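You operate a simulated robot arm through the tools that you are given. There is no shell and no other tool. Be economical: measure what you need, move in short steps, check, and stop when the job is done.

Carry out the task below with a simulated robot arm. There is one attempt and no reset: what you move stays moved.

Task
Slide the sponge along the quilt until it stands next to the pickle jar.

Only the result counts: the job must be done as asked and must still hold three seconds after the hand-in. Knocking over, shifting, dropping, spilling or breaking anything else fails it.

Robot
A 6-joint arm with a two-finger parallel gripper on a trunk, on a base that drives. Base frame: it is fixed to the floor where the robot stands at the start and does not move with it; the origin is under the middle of the robot, x ahead of it, y to its left, z up. Units: m, degrees, N and s.
With the tool pointing down near the work surface it reaches from about 0.48 to 0.88 m from the robot's upright axis, wherever it stands. Its first joint turns from -115.0 to 115.0 degrees. Payload 4.2 kg.
The tool frame sits at the grasp point between the pads (the TCP): z along the fingers, y along the line on which they close. The tips reach 0.023 m beyond it. The gripper opens to 0.094 m. The fingers are 0.038 m wide and 0.01 m thick; the gripper's body (0.054 by 0.096 m) begins 0.039 m behind the TCP.
Orientation is that of the tool frame in the base frame, as [roll, pitch, yaw] about the fixed x, y, z axes, in that order (R = Rz(yaw) Ry(pitch) Rx(roll)). With the fingers straight down and closing along the base's y, the tool's x points along the base's -x, its y along +y and its z along -z.

Tools
- The arm moves only by the tool nudge_tool. Its argument "deltas" is a list of rows, each an object (a shift or turn left out is 0, a gripper value left out holds the last) with "fingers": the gripper command, from -1 (shut) to 1 (fully open), values between in proportion; "translation": the shift along the base's x, y, z in m, a list of three; "delta_rot": the turn, a rotation vector about the base's x, y, z in degrees, a list of three. In form: [{"fingers": fingers, "translation": [x, y, z], "delta_rot": [ax, ay, az]}, ...]. A call has 1 to 10 rows; each row shifts and turns the commanded pose from where the row before left it. A row lasts 0.2 s, in which the tool goes at most 0.05 m and 8.6 degrees; a call with a longer step from one row to the next is refused whole, and so is a gripper value outside its range. Where a pose cannot be reached the arm comes as near as it can. A force on the tool above 40 N (or 10 N above the force at the start of the call, whichever is more), or a blocked arm, ends the call early, and 0.2 s more pass. Each finger travels about 0.108 m/s and halts on what it meets, pressing with about 36 N; the grip force reading is that of the motor and also rises with nothing between the fingers. The clock runs only during rows and for 0.2 s after the last one: add rows that do not move to give the fingers time. It gives the time, the measured TCP pose, the force on the tool (base axes), the opening and the grip force at its end, in the units of the frame above (readings bear some noise).
- Cameras (640 x 400 px; columns grow to the right, rows downward): "scene" is now at [0.2421, 0.1733, 1.2504]; the picture's right is [-0.39, -0.92, 0.01], its down [-0.48, 0.19, -0.86] and it looks along [0.79, -0.34, -0.51] (base axes); focal length 270 px, centre (320, 200). "wrist" rides on the gripper at [0.086, 0.016, -0.075] in the tool frame; the picture's right is [-0.18, 0.98, 0.00], its down [-0.58, -0.11, -0.81] and it looks along [-0.79, -0.15, 0.59] (tool axes); focal length 243 px, centre (320, 200). There is no depth. A picture from a camera that has moved, and an enlarged one, comes with that camera's place and axes in the base frame and with its lens.
- camera(camera): a new picture of that camera. No time passes.
- move_column(by): slides the trunk up (or, below 0, down) by that many m; the arm and the scene camera ride with it, the base frame stays. It gives what a move gives, with no picture.
- steer(legs): drives the robot by 1 to 6 legs, each [ahead, turn to the left] in m and degrees, along the robot's own axes; the way and the turn of a leg run together, so that a leg with both is an arc; at most 1.5 m and 180 degrees a leg. The arm and the cameras ride along, it lands a little off, and it stops where it bumps. It gives what a move gives.
- aim_head(pan, tilt): turns the head with the scene camera to pan (to the left, within 80 degrees either way) and tilt (down, from -29 to 69), counted from straight ahead of the robot. It gives what a move gives.
- zoom(camera, box): a new picture of the part [left, top, right, bottom] of that camera's present view, enlarged. No time passes.
- finish_job(): hands the job in; it is judged then, once.

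Go step by step. Nothing tells you exact positions but the pictures and the camera data: compare them with the known pose of the tool, close in by small moves and look again before you grip or let go. The budget is 120 turns and 90 pictures, counting those below and the enlarged ones. Unless the task says otherwise, let go and move clear before handing in, and close with one line.

The tools are called as a command line: name --argument value ..., lists and objects as JSON in quotes. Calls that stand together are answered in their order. nudge_tool: Moves the arm, as the interface text tells. Its arguments: {"type":"object","properties":{"deltas":{"type":"array","items":{"type":"object","properties":{"fingers":{"type":"number"},"translation":{"type":"array","items":{"type":"number"}},"delta_rot":{"type":"array","items":{"type":"number"}}}}}},"required":["deltas"]} The other tools are called the same way: move_column (by) slides the trunk up or down; steer (legs) drives the base; aim_head (pan, tilt) turns the head that bears the scene camera; camera (camera) takes a picture; zoom (camera, box) takes an enlarged picture of a part of a camera's view; finish_job () hands the job in.

At the start:

```text
time: 0.0
eef_pos: [0.5963, -0.0956, 0.9375]
tcp_rot: [-179.9, 0.0, -179.9]
ft_force: [-0.1, -0.1, 0.0]
opening: 0.0939
grasp_force: 0.0
trunk travel left (down, up): [-0.6, 0.39]
robot x, y, heading: [-0.0018, 0.0011, -0.0]
head pan, tilt: [-22.7, 30.8]
```

scene: 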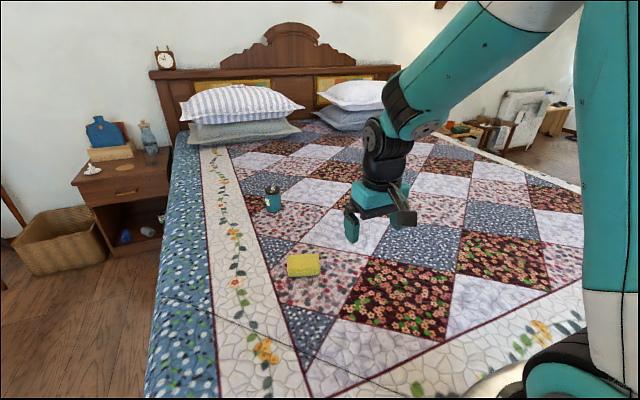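
wrist: 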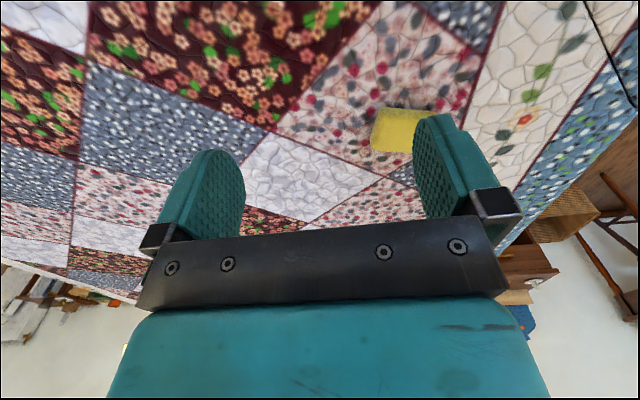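

The yellow sponge lies near (0.76, 0.0), and a small jar stands further along x at about (1.09, 0.0). I'll enlarge both to check what they are.

zoom --camera "scene" --box '[220, 160, 380, 300]'

zoom --camera "scene" --box '[60, 30, 220, 260]'

aim_head --pan 0 --tilt 45

camera --camera "scene"

```text
2.86 times, centred on (300, 230) of scene
camera zoom: at [0.2421, 0.1733, 1.2504], right [-0.39, -0.92, 0.01], down [-0.48, 0.19, -0.86], along [0.79, -0.34, -0.51], focal length 771 px, centre (377, 114)
```

zoom: 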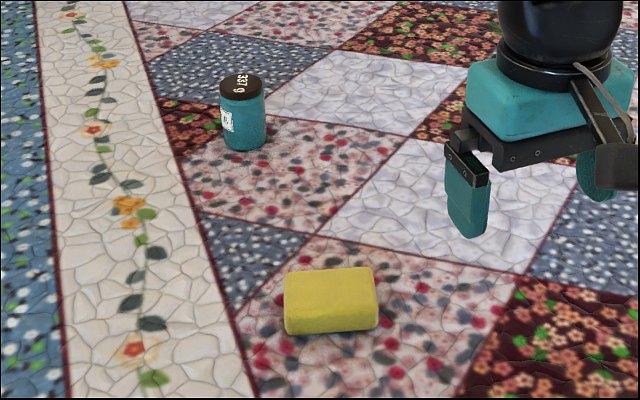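

```text
1.74 times, centred on (140, 145) of scene
camera zoom: at [0.2421, 0.1733, 1.2504], right [-0.39, -0.92, 0.01], down [-0.48, 0.19, -0.86], along [0.79, -0.34, -0.51], focal length 469 px, centre (633, 296)
```

zoom: 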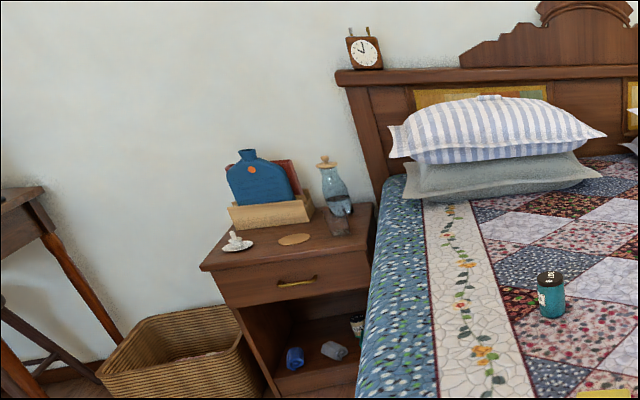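

```text
time: 0.9
eef_pos: [0.5914, -0.1047, 0.9383]
tcp_rot: [179.6, 0.3, -180.0]
ft_force: [0.3, 0.0, 0.1]
opening: 0.0939
grasp_force: 0.0
trunk travel left (down, up): [-0.6, 0.39]
robot x, y, heading: [0.0006, 0.0018, 0.2]
head pan, tilt: [0.0, 45.0]
```

```text
85 pictures are left
camera scene: at [0.24, 0.2074, 1.2288], right [0.0, -1.0, 0.01], down [-0.71, -0.01, -0.7], along [0.7, -0.01, -0.71], focal length 270 px, centre (320, 200)
```

scene: 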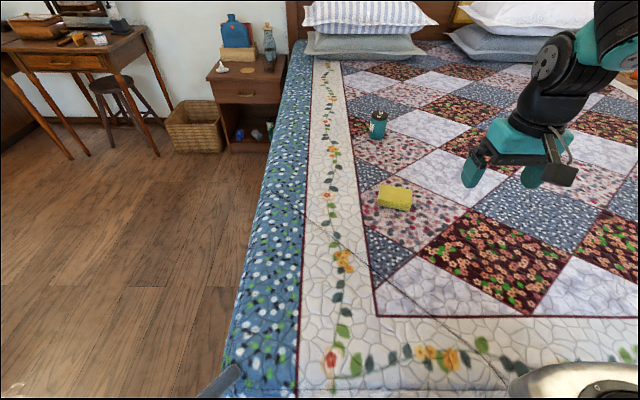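

The jar on the quilt is at about (1.08, 0.0), just beyond reach from here. I'll read its label and see how much room there is between the base and the bed.

zoom --camera "scene" --box '[350, 95, 420, 145]'

zoom --camera "scene" --box '[200, 80, 300, 160]'

aim_head --pan 10 --tilt 69

camera --camera "scene"

```text
8.00 times, centred on (385, 120) of scene
camera zoom: at [0.24, 0.2074, 1.2288], right [0.0, -1.0, 0.01], down [-0.71, -0.01, -0.7], along [0.7, -0.01, -0.71], focal length 2159 px, centre (-200, 840)
```

zoom: 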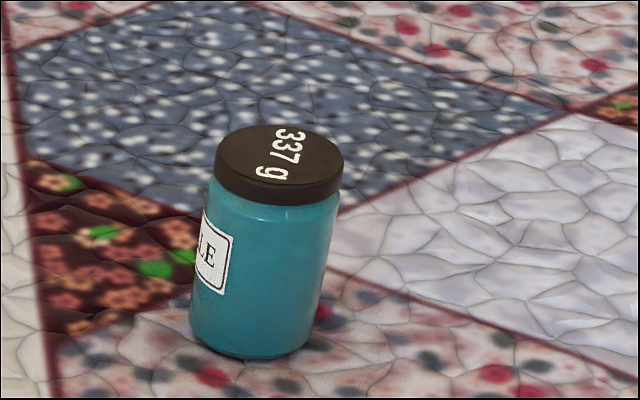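

```text
5.00 times, centred on (250, 120) of scene
camera zoom: at [0.24, 0.2074, 1.2288], right [0.0, -1.0, 0.01], down [-0.71, -0.01, -0.7], along [0.7, -0.01, -0.71], focal length 1350 px, centre (670, 600)
```

zoom: 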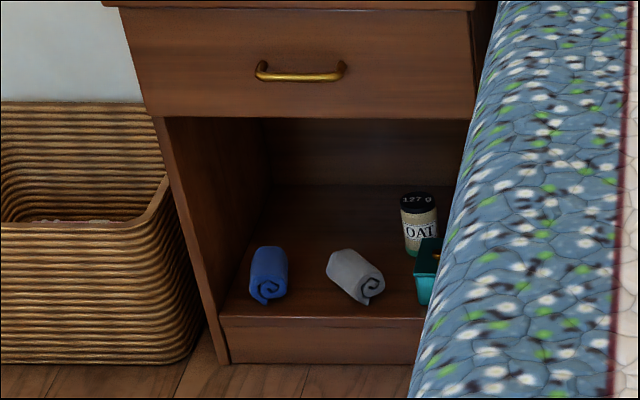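

```text
time: 1.7
eef_pos: [0.5908, -0.1044, 0.9376]
tcp_rot: [179.6, 0.3, -180.0]
ft_force: [-0.3, 0.5, 0.2]
opening: 0.0941
grasp_force: 0.0
trunk travel left (down, up): [-0.6, 0.39]
robot x, y, heading: [0.0032, -0.0002, 0.1]
head pan, tilt: [10.0, 68.8]
```

```text
82 pictures are left
camera scene: at [0.2138, 0.2172, 1.2], right [0.17, -0.98, 0.01], down [-0.92, -0.17, -0.36], along [0.35, 0.05, -0.93], focal length 270 px, centre (320, 200)
```

scene: 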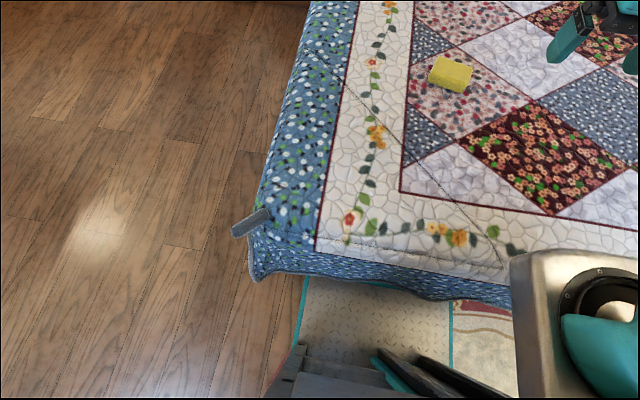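

The jar's label ends in "LE", so it is the pickle jar; the other one, on the nightstand shelf, reads OAT. Next I'll look closer at the gap in front of the base and at the grey thing on the bed edge.

zoom --camera "scene" --box '[220, 180, 540, 400]'

```text
1.82 times, centred on (380, 290) of scene
camera zoom: at [0.2138, 0.2172, 1.2], right [0.17, -0.98, 0.01], down [-0.92, -0.17, -0.36], along [0.35, 0.05, -0.93], focal length 491 px, centre (211, 36)
```

zoom: 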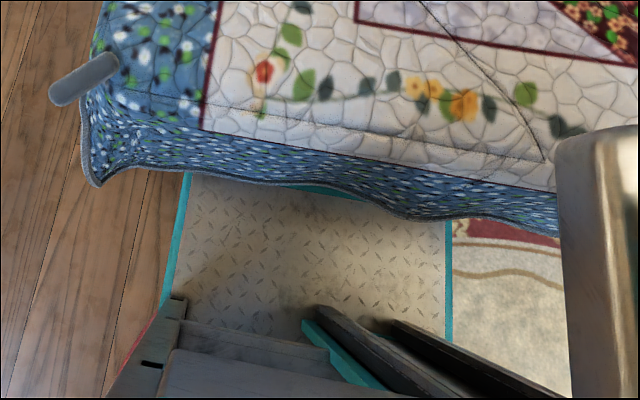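

There's no clear room to drive forward, so I'll test whether a tilted tool can reach x≈0.96 in the free area at y≈-0.17, away from the jar.

nudge_tool --deltas '[{"translation": [0.045, -0.01, 0], "delta_rot": [0, -4, 0]}, {"translation": [0.045, -0.01, -0.02], "delta_rot": [0, -4, 0]}, {"translation": [0.04, -0.01, -0.02], "delta_rot": [0, -4, 0]}, {"translation": [0.04, -0.01, -0.02], "delta_rot": [0, -4, 0]}, {"translation": [0.04, -0.01, -0.02], "delta_rot": [0, -4, 0]}, {"translation": [0.04, -0.01, -0.02]}, {"translation": [0.04, -0.01, -0.02]}, {"translation": [0.04, 0, -0.02]}, {"translation": [0.04, 0, -0.02]}, {}]'

aim_head --pan -8 --tilt 40

camera --camera "scene"

```text
refused: row 2 steps farther than a row can; nothing moved
```

```text
time: 2.7
eef_pos: [0.5919, -0.1046, 0.9368]
tcp_rot: [179.6, 0.3, -180.0]
ft_force: [-0.1, 0.2, 0.8]
opening: 0.0941
grasp_force: 0.1
trunk travel left (down, up): [-0.6, 0.39]
robot x, y, heading: [-0.002, -0.0, 0.2]
head pan, tilt: [-8.0, 40.0]
```

```text
80 pictures are left
camera scene: at [0.2431, 0.196, 1.236], right [-0.14, -0.99, 0.01], down [-0.64, 0.08, -0.76], along [0.75, -0.11, -0.65], focal length 270 px, centre (320, 200)
```

scene: 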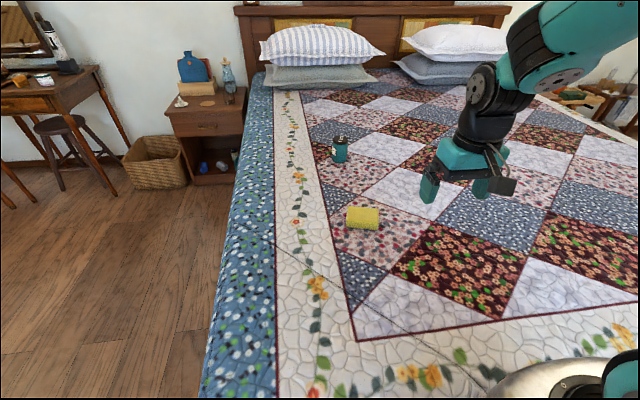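

The call was refused because row 2 was a touch too long, so I'll repeat the reach test with smaller steps.

nudge_tool --deltas '[{"translation": [0.04, -0.01, 0], "delta_rot": [0, -4, 0]}, {"translation": [0.04, -0.01, -0.02], "delta_rot": [0, -4, 0]}, {"translation": [0.04, -0.01, -0.02], "delta_rot": [0, -4, 0]}, {"translation": [0.04, -0.01, -0.02], "delta_rot": [0, -4, 0]}, {"translation": [0.04, -0.01, -0.02], "delta_rot": [0, -4, 0]}, {"translation": [0.04, -0.01, -0.02]}, {"translation": [0.04, -0.01, -0.02]}, {"translation": [0.04, 0, -0.02]}, {"translation": [0.045, 0, -0.02]}, {}]'

camera --camera "scene"

```text
time: 4.9
eef_pos: [0.9493, -0.1756, 0.7788]
tcp_rot: [179.5, 20.3, 179.9]
ft_force: [1.2, 0.4, -0.5]
opening: 0.0939
grasp_force: 0.2
out of reach, approached as far as the arm can: row 9
trunk travel left (down, up): [-0.6, 0.39]
robot x, y, heading: [-0.0017, 0.0006, -0.0]
head pan, tilt: [-8.0, 40.0]
```

```text
79 pictures are left
camera scene: at [0.243, 0.196, 1.2361], right [-0.14, -0.99, 0.01], down [-0.64, 0.08, -0.76], along [0.75, -0.11, -0.65], focal length 270 px, centre (320, 200)
```

scene: 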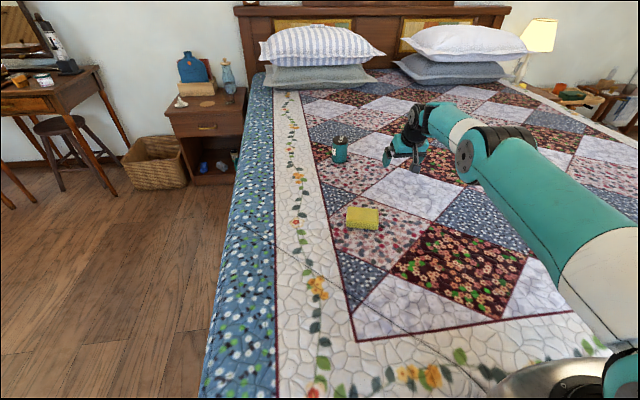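

At 20° of tilt the tool reaches about 0.965 m from the axis, which is nearly enough. I'll measure the sponge and jar more precisely before going behind the sponge.

zoom --camera "scene" --box '[320, 120, 400, 240]'

zoom --camera "scene" --box '[320, 190, 400, 240]'

zoom --camera "scene" --box '[300, 125, 380, 175]'

```text
3.33 times, centred on (360, 180) of scene
camera zoom: at [0.243, 0.196, 1.2361], right [-0.14, -0.99, 0.01], down [-0.64, 0.08, -0.76], along [0.75, -0.11, -0.65], focal length 900 px, centre (187, 267)
```

zoom: 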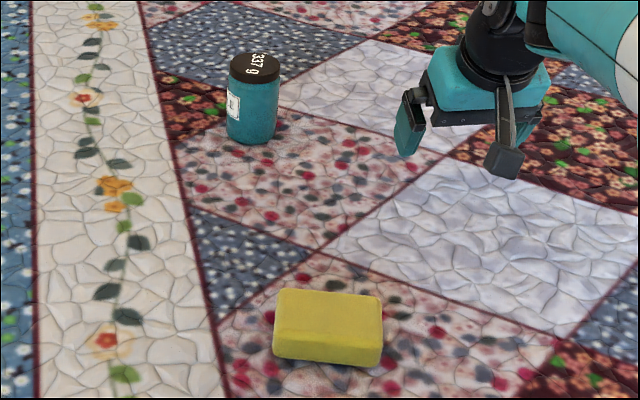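

```text
8.00 times, centred on (360, 215) of scene
camera zoom: at [0.243, 0.196, 1.2361], right [-0.14, -0.99, 0.01], down [-0.64, 0.08, -0.76], along [0.75, -0.11, -0.65], focal length 2159 px, centre (0, 80)
```

zoom: 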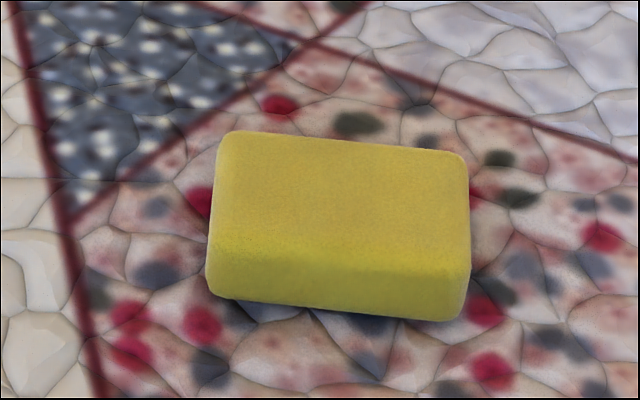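

```text
8.00 times, centred on (340, 150) of scene
camera zoom: at [0.243, 0.196, 1.2361], right [-0.14, -0.99, 0.01], down [-0.64, 0.08, -0.76], along [0.75, -0.11, -0.65], focal length 2159 px, centre (160, 600)
```

zoom: 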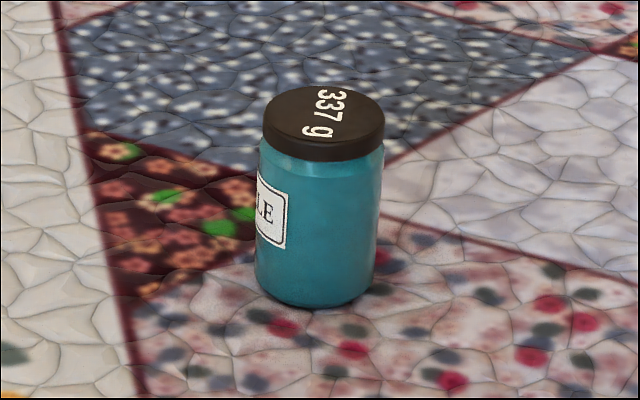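

The sponge is about 0.088 x 0.055 x 0.03 m, centred near (0.755, 0.0), and the jar's axis is near (1.08, 0.004) with its near side at x≈1.054. I'll back out high, tilt slightly more, set the fingers about 0.05 m apart and go behind the sponge.

nudge_tool --deltas '[{"translation": [-0.03, 0, 0.035], "fingers": 0.06}, {"translation": [-0.03, 0, 0.035], "delta_rot": [0, -3, 0]}, {"translation": [-0.04, 0.02, 0], "delta_rot": [0, -3, 0]}, {"translation": [-0.04, 0.02, 0]}, {"translation": [-0.04, 0.025, 0]}, {"translation": [-0.04, 0.025, 0]}, {"translation": [-0.04, 0.025, 0]}, {"translation": [-0.04, 0.025, 0]}, {"translation": [0, 0.03, 0]}, {"translation": [0, 0.012, 0]}]'

camera --camera "scene"

```text
time: 7.1
eef_pos: [0.6457, 0.0073, 0.8489]
tcp_rot: [179.5, 26.4, -180.0]
ft_force: [0.1, 0.1, 0.1]
opening: 0.0498
grasp_force: 0.1
trunk travel left (down, up): [-0.6, 0.39]
robot x, y, heading: [-0.0024, -0.0006, 0.1]
head pan, tilt: [-8.0, 40.0]
```

```text
75 pictures are left
camera scene: at [0.2431, 0.1959, 1.2361], right [-0.14, -0.99, 0.01], down [-0.64, 0.08, -0.76], along [0.75, -0.11, -0.65], focal length 270 px, centre (320, 200)
```

scene: 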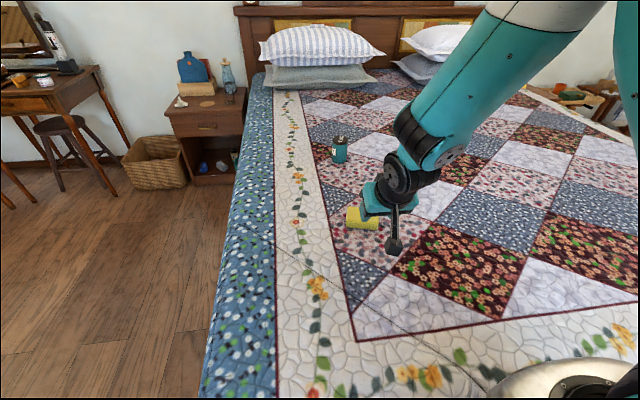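

The gripper is behind the sponge. I'll lower it most of the way and check the clearance.

nudge_tool --deltas '[{"translation": [0, 0, -0.04]}, {"translation": [0, 0, -0.035]}, {"translation": [0, 0, -0.02]}, {}]'

camera --camera "wrist"

zoom --camera "scene" --box '[320, 180, 440, 260]'

```text
time: 8.1
eef_pos: [0.6465, 0.009, 0.7531]
tcp_rot: [179.7, 26.3, -180.0]
ft_force: [-0.8, 0.0, 0.2]
opening: 0.0498
grasp_force: 0.0
trunk travel left (down, up): [-0.6, 0.39]
robot x, y, heading: [-0.0027, -0.0013, -0.1]
head pan, tilt: [-8.0, 40.0]
```

```text
74 pictures are left
camera wrist: at [0.5356, 0.0236, 0.7827], right [0.16, 0.98, 0.09], down [0.16, -0.12, 0.98], along [0.97, -0.14, -0.18], focal length 243 px, centre (320, 200)
```

wrist: 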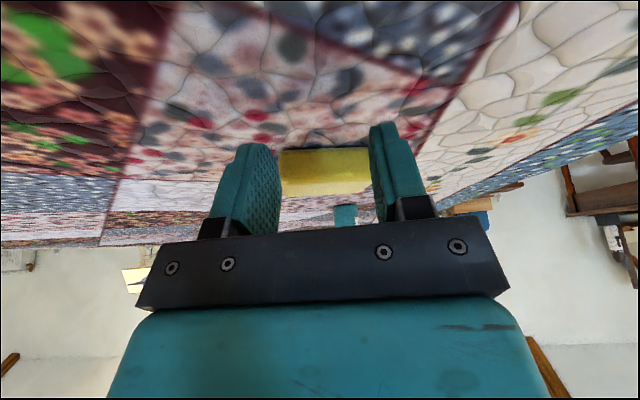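

```text
5.00 times, centred on (380, 220) of scene
camera zoom: at [0.2431, 0.1961, 1.2361], right [-0.14, -0.99, 0.01], down [-0.64, 0.08, -0.76], along [0.75, -0.11, -0.65], focal length 1350 px, centre (20, 100)
```

zoom: 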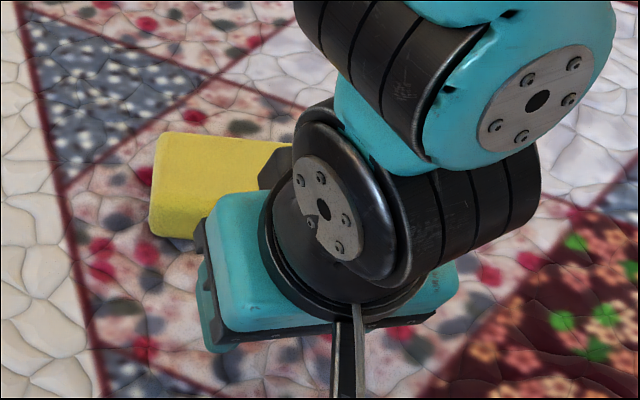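

The sponge is centred between the fingers with the jar directly behind it. I'll lower slowly to just above the quilt.

nudge_tool --deltas '[{"translation": [0, 0, -0.008]}, {"translation": [0, 0, -0.006]}, {"translation": [0, 0, -0.004]}, {}]'

camera --camera "wrist"

```text
time: 9.1
eef_pos: [0.6458, 0.0078, 0.7356]
tcp_rot: [179.6, 26.3, 179.9]
ft_force: [-0.1, 0.3, 0.6]
opening: 0.0498
grasp_force: 0.0
trunk travel left (down, up): [-0.6, 0.39]
robot x, y, heading: [-0.0005, -0.0017, -0.0]
head pan, tilt: [-8.0, 40.0]
```

```text
72 pictures are left
camera wrist: at [0.5356, 0.0232, 0.7647], right [0.16, 0.98, 0.09], down [0.16, -0.12, 0.98], along [0.97, -0.14, -0.18], focal length 243 px, centre (320, 200)
```

wrist: 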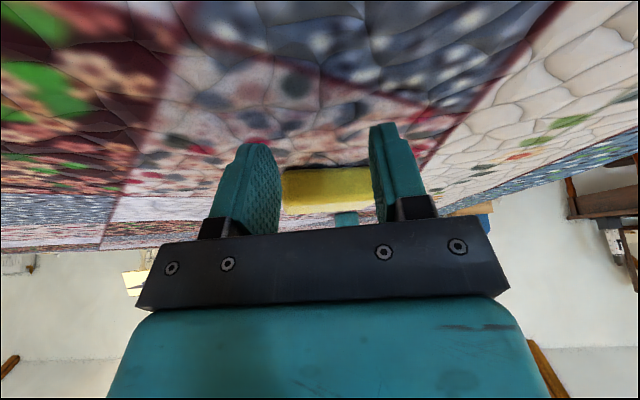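

nudge_tool --deltas '[{"translation": [0, 0, -0.003]}, {"translation": [0.02, 0, 0]}, {"translation": [0.02, 0, 0]}, {"translation": [0.015, 0, 0]}, {"translation": [0.015, 0, 0]}, {"translation": [0.015, 0, 0]}, {}]'

camera --camera "wrist"

zoom --camera "scene" --box '[300, 120, 440, 240]'

```text
time: 10.7
eef_pos: [0.7322, 0.0073, 0.731]
tcp_rot: [179.5, 26.2, -180.0]
ft_force: [-0.4, -0.2, -1.4]
opening: 0.0497
grasp_force: 0.1
trunk travel left (down, up): [-0.6, 0.39]
robot x, y, heading: [0.0011, 0.001, 0.2]
head pan, tilt: [-8.0, 40.0]
```

```text
71 pictures are left
camera wrist: at [0.621, 0.0223, 0.7611], right [0.16, 0.98, 0.09], down [0.17, -0.12, 0.98], along [0.97, -0.14, -0.18], focal length 243 px, centre (320, 200)
```

wrist: 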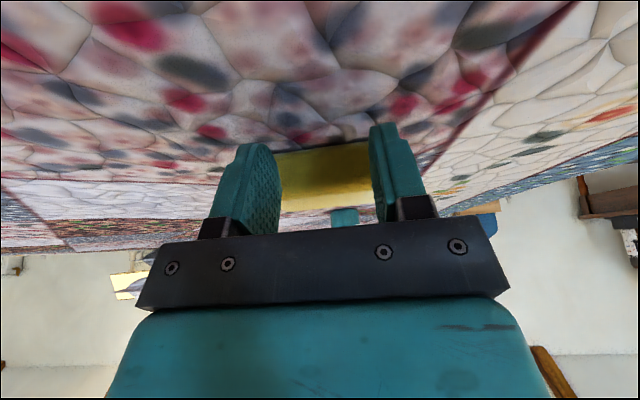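

```text
3.33 times, centred on (370, 180) of scene
camera zoom: at [0.2431, 0.1961, 1.2361], right [-0.14, -0.99, 0.01], down [-0.64, 0.08, -0.76], along [0.75, -0.11, -0.65], focal length 900 px, centre (153, 267)
```

zoom: 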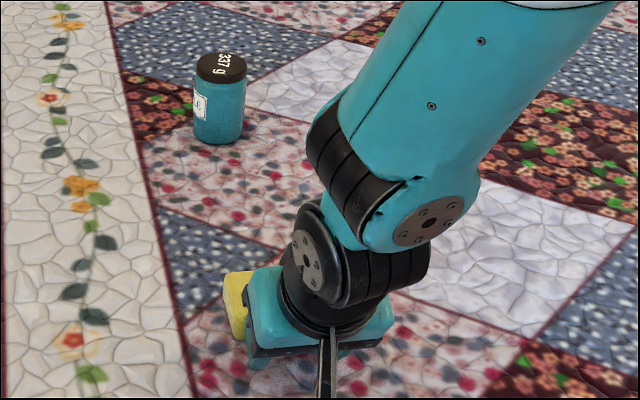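

Contact is made and the sponge is sliding with little force. I'll continue pushing in short runs.

nudge_tool --deltas '[{"translation": [0.014, 0, 0]}, {"translation": [0.014, 0, 0]}, {"translation": [0.014, 0, 0]}, {"translation": [0.014, 0, 0]}, {"translation": [0.014, 0, 0]}, {}]'

camera --camera "wrist"

zoom --camera "scene" --box '[300, 120, 440, 240]'

```text
time: 12.1
eef_pos: [0.801, 0.0082, 0.7331]
tcp_rot: [179.5, 26.3, 180.0]
ft_force: [0.2, -1.1, -0.4]
opening: 0.05
grasp_force: 0.0
trunk travel left (down, up): [-0.6, 0.39]
robot x, y, heading: [-0.0014, 0.0023, 0.2]
head pan, tilt: [-8.0, 40.0]
```

```text
69 pictures are left
camera wrist: at [0.6908, 0.0231, 0.7614], right [0.16, 0.98, 0.09], down [0.17, -0.12, 0.98], along [0.97, -0.14, -0.18], focal length 243 px, centre (320, 200)
```

wrist: 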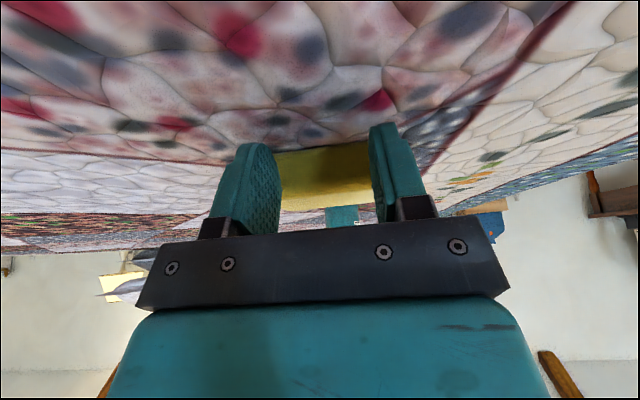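

```text
3.33 times, centred on (370, 180) of scene
camera zoom: at [0.2431, 0.1961, 1.2361], right [-0.14, -0.99, 0.01], down [-0.64, 0.08, -0.76], along [0.75, -0.11, -0.65], focal length 900 px, centre (153, 267)
```

zoom: 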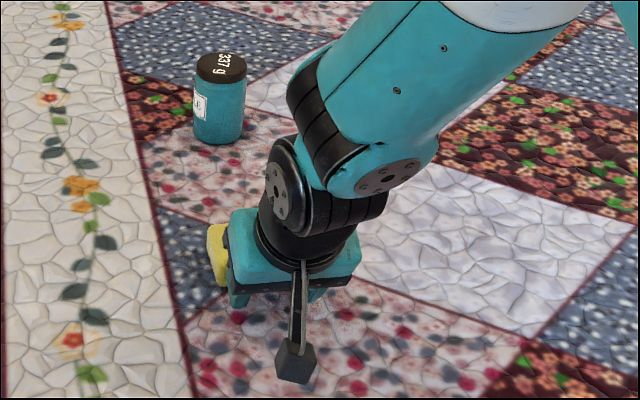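

The sponge is now square to the fingers at around x≈0.855. I'll keep pushing.

nudge_tool --deltas '[{"translation": [0.014, 0, 0]}, {"translation": [0.014, 0, 0]}, {"translation": [0.014, 0, 0]}, {"translation": [0.014, 0, 0]}, {"translation": [0.014, 0, 0]}, {"translation": [0.014, 0, 0]}, {}]'

camera --camera "wrist"

zoom --camera "scene" --box '[300, 120, 440, 240]'

```text
time: 13.7
eef_pos: [0.8848, 0.0085, 0.7335]
tcp_rot: [179.4, 26.1, 180.0]
ft_force: [-0.6, -0.3, 0.4]
opening: 0.05
grasp_force: 0.1
trunk travel left (down, up): [-0.6, 0.39]
robot x, y, heading: [-0.0052, 0.0005, -0.0]
head pan, tilt: [-8.0, 40.0]
```

```text
67 pictures are left
camera wrist: at [0.7748, 0.0225, 0.7611], right [0.16, 0.98, 0.09], down [0.17, -0.12, 0.98], along [0.97, -0.14, -0.18], focal length 243 px, centre (320, 200)
```

wrist: 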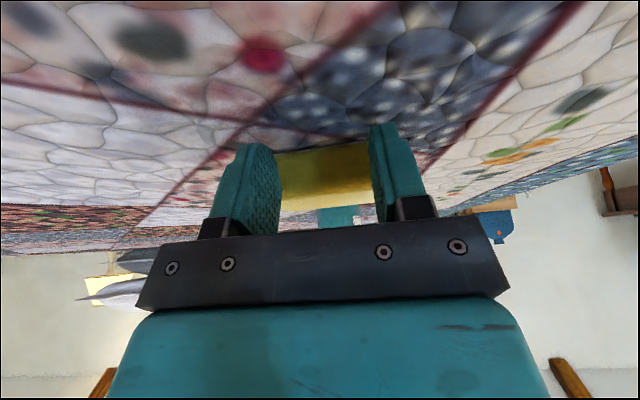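

```text
3.33 times, centred on (370, 180) of scene
camera zoom: at [0.2431, 0.1961, 1.2361], right [-0.14, -0.99, 0.01], down [-0.64, 0.08, -0.76], along [0.75, -0.11, -0.65], focal length 900 px, centre (153, 267)
```

zoom: 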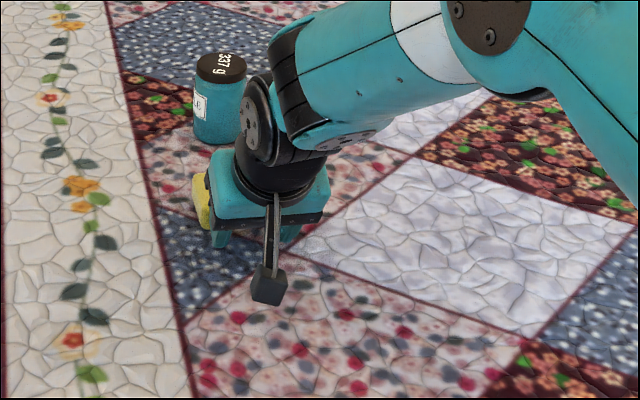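

The gap to the jar is about 8 cm. I'll push about 5.5 cm more and look again.

nudge_tool --deltas '[{"translation": [0.014, 0, 0]}, {"translation": [0.014, 0, 0]}, {"translation": [0.014, 0, 0]}, {"translation": [0.01, 0, 0]}, {}]'

camera --camera "wrist"

zoom --camera "scene" --box '[300, 120, 400, 200]'

```text
time: 14.9
eef_pos: [0.9389, 0.008, 0.7314]
tcp_rot: [179.6, 26.2, 180.0]
ft_force: [0.1, 0.1, -0.1]
opening: 0.0495
grasp_force: 0.0
trunk travel left (down, up): [-0.6, 0.39]
robot x, y, heading: [-0.0017, 0.0017, 0.1]
head pan, tilt: [-8.0, 40.0]
```

```text
65 pictures are left
camera wrist: at [0.8283, 0.0233, 0.761], right [0.16, 0.98, 0.09], down [0.17, -0.12, 0.98], along [0.97, -0.14, -0.18], focal length 243 px, centre (320, 200)
```

wrist: 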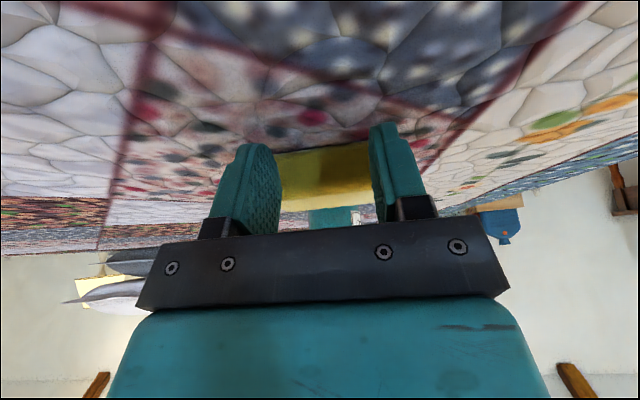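

```text
5.00 times, centred on (350, 160) of scene
camera zoom: at [0.2432, 0.1961, 1.2361], right [-0.14, -0.99, 0.01], down [-0.64, 0.08, -0.76], along [0.75, -0.11, -0.65], focal length 1350 px, centre (170, 400)
```

zoom: 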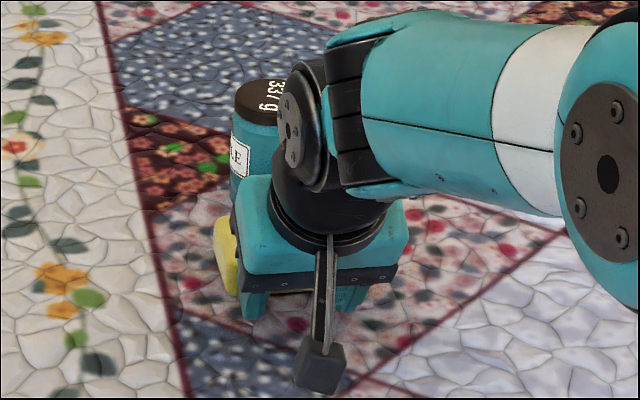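

The sponge's front is near x≈1.02, leaving about 3 cm. I'll push 1.2 cm more, then back off to measure the gap unobstructed.

nudge_tool --deltas '[{"translation": [0.006, 0, 0]}, {"translation": [0.006, 0, 0]}, {}]'

nudge_tool --deltas '[{"translation": [-0.03, 0, 0]}, {"translation": [-0.04, 0, 0.01]}, {"translation": [-0.03, -0.02, 0.03]}, {"translation": [-0.02, -0.04, 0.01]}, {"translation": [0, -0.045, 0]}, {"translation": [0, -0.045, 0]}, {}]'

zoom --camera "scene" --box '[300, 120, 400, 200]'

```text
time: 15.7
eef_pos: [0.9521, 0.0073, 0.7298]
tcp_rot: [179.5, 26.2, -180.0]
ft_force: [0.4, 0.5, -0.5]
opening: 0.0496
grasp_force: 0.1
trunk travel left (down, up): [-0.6, 0.39]
robot x, y, heading: [-0.0009, 0.0006, -0.0]
head pan, tilt: [-8.0, 40.0]
```

```text
time: 17.3
eef_pos: [0.8286, -0.1429, 0.7826]
tcp_rot: [179.5, 26.3, 180.0]
ft_force: [0.9, -0.4, -0.5]
opening: 0.0499
grasp_force: 0.1
trunk travel left (down, up): [-0.6, 0.39]
robot x, y, heading: [-0.0009, -0.0023, 0.1]
head pan, tilt: [-8.0, 40.0]
```

```text
5.00 times, centred on (350, 160) of scene
camera zoom: at [0.243, 0.1959, 1.2361], right [-0.14, -0.99, 0.01], down [-0.64, 0.08, -0.76], along [0.75, -0.11, -0.65], focal length 1350 px, centre (170, 400)
```

zoom: 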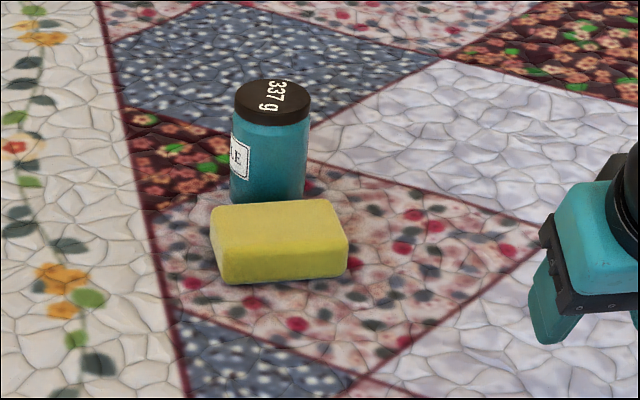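

The sponge stands with its front at about 1.03, roughly 2–2.5 cm short of the jar. I'll go back behind it and give one last gentle 1.2 cm push.

nudge_tool --deltas '[{"translation": [0, 0.045, 0]}, {"translation": [0, 0.045, 0]}, {"translation": [0.02, 0.04, -0.01]}, {"translation": [0.03, 0.022, -0.03]}, {"translation": [0.04, 0, -0.01]}, {"translation": [0.025, 0, 0]}, {"translation": [0.007, 0, 0]}, {"translation": [0.006, 0, 0]}, {"translation": [0.005, 0, 0]}, {}]'

zoom --camera "scene" --box '[300, 120, 400, 200]'

```text
time: 19.5
eef_pos: [0.9586, 0.0094, 0.7324]
tcp_rot: [179.6, 26.1, -179.9]
ft_force: [0.4, 0.8, 0.6]
opening: 0.0498
grasp_force: 0.0
out of reach, approached as far as the arm can: row 8, 9
trunk travel left (down, up): [-0.6, 0.39]
robot x, y, heading: [0.0002, -0.0005, -0.0]
head pan, tilt: [-8.0, 40.0]
```

```text
5.00 times, centred on (350, 160) of scene
camera zoom: at [0.2432, 0.1961, 1.236], right [-0.14, -0.99, 0.01], down [-0.64, 0.08, -0.76], along [0.75, -0.11, -0.65], focal length 1350 px, centre (170, 400)
```

zoom: 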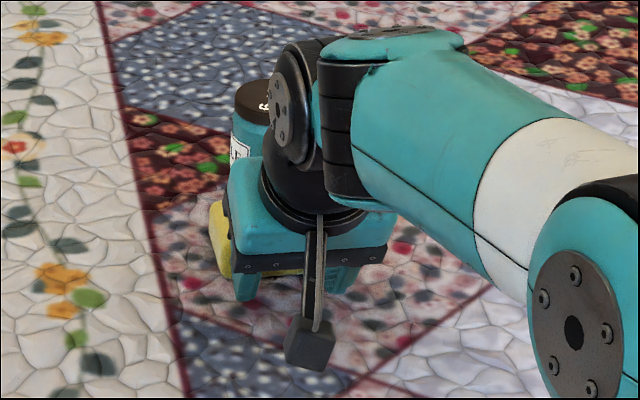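

The arm stopped at its reach limit, about 6 mm further in. A few more degrees of tilt give the last bit of reach.

nudge_tool --deltas '[{"delta_rot": [0, -3, 0]}, {"translation": [0.002, 0, 0], "delta_rot": [0, -2, 0]}, {}]'

nudge_tool --deltas '[{"translation": [-0.03, 0, 0]}, {"translation": [-0.04, 0, 0.01]}, {"translation": [-0.03, -0.02, 0.03]}, {"translation": [-0.02, -0.04, 0.01]}, {"translation": [0, -0.045, 0]}, {"translation": [0, -0.045, 0]}, {}]'

zoom --camera "scene" --box '[300, 120, 400, 200]'

```text
time: 20.3
eef_pos: [0.9571, 0.0098, 0.7325]
tcp_rot: [179.5, 31.3, -180.0]
ft_force: [0.4, 0.0, 0.1]
opening: 0.05
grasp_force: 0.0
trunk travel left (down, up): [-0.6, 0.39]
robot x, y, heading: [0.0002, 0.0009, -0.0]
head pan, tilt: [-8.0, 40.0]
```

```text
time: 21.9
eef_pos: [0.8359, -0.1411, 0.7847]
tcp_rot: [179.6, 31.2, 179.9]
ft_force: [0.1, -0.5, 0.6]
opening: 0.0495
grasp_force: 0.1
trunk travel left (down, up): [-0.6, 0.39]
robot x, y, heading: [0.0007, -0.0014, 0.1]
head pan, tilt: [-8.0, 40.0]
```

```text
5.00 times, centred on (350, 160) of scene
camera zoom: at [0.243, 0.1959, 1.2361], right [-0.14, -0.99, 0.01], down [-0.64, 0.08, -0.76], along [0.75, -0.11, -0.65], focal length 1350 px, centre (170, 400)
```

zoom: 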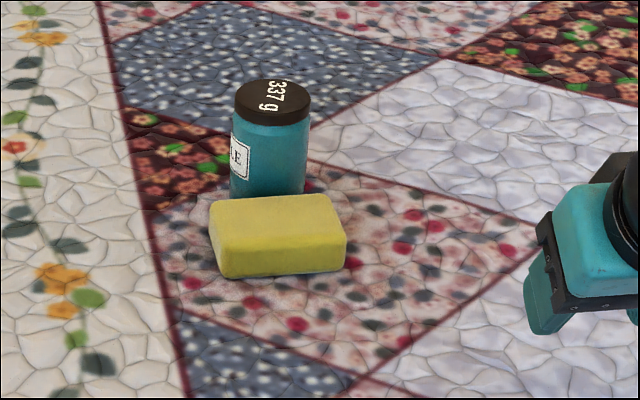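

The sponge moved about 6 mm more. I'll use the wrist camera from the side to judge the remaining gap.

nudge_tool --deltas '[{"translation": [0.0, -0.04, 0.02], "delta_rot": [0, 0, 8]}, {"translation": [0, -0.04, 0.02], "delta_rot": [0, 0, 8]}, {"translation": [0.04, 0, 0], "delta_rot": [0, 0, 8]}, {"translation": [0.03, 0, 0], "delta_rot": [0, 0, 8]}, {"delta_rot": [0, 0, 8]}, {"delta_rot": [0, 0, 8]}, {"delta_rot": [0, 0, 8]}, {}]'

camera --camera "wrist"

```text
time: 23.7
eef_pos: [0.8861, -0.2242, 0.8176]
tcp_rot: [179.5, 31.1, -128.0]
ft_force: [-1.0, -0.1, -0.6]
opening: 0.05
grasp_force: 0.0
out of reach, approached as far as the arm can: row 6, 7
trunk travel left (down, up): [-0.6, 0.39]
robot x, y, heading: [-0.004, 0.0005, 0.1]
head pan, tilt: [-8.0, 40.0]
```

```text
60 pictures are left
camera wrist: at [0.8051, -0.3041, 0.8369], right [-0.68, 0.73, 0.1], down [0.14, -0.01, 0.99], along [0.72, 0.69, -0.1], focal length 243 px, centre (320, 200)
```

wrist: 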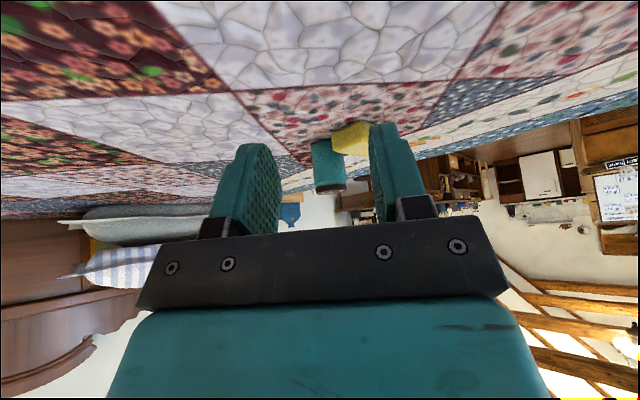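

zoom --camera "wrist" --box '[290, 105, 390, 205]'

```text
4.00 times, centred on (340, 155) of wrist
camera zoom: at [0.8051, -0.3041, 0.8369], right [-0.68, 0.73, 0.1], down [0.14, -0.01, 0.99], along [0.72, 0.69, -0.1], focal length 970 px, centre (240, 380)
```

zoom: 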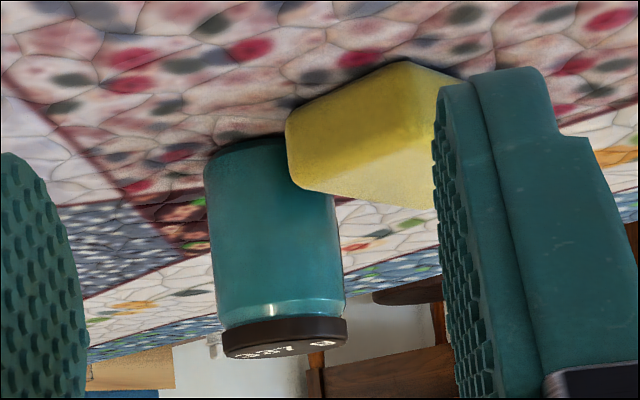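

The side view confirms it: the sponge lies flat on the quilt, 1–2 cm from the upright, untouched jar. The gripper is open and clear of both, so I'll hand in.

finish_job

```text
The job is handed in.
```

I slid the sponge along the quilt and it now stands next to the pickle jar, with a gap I estimate from the pictures at 1–2 cm. I didn't touch the jar or anything else, and the arm is clear.
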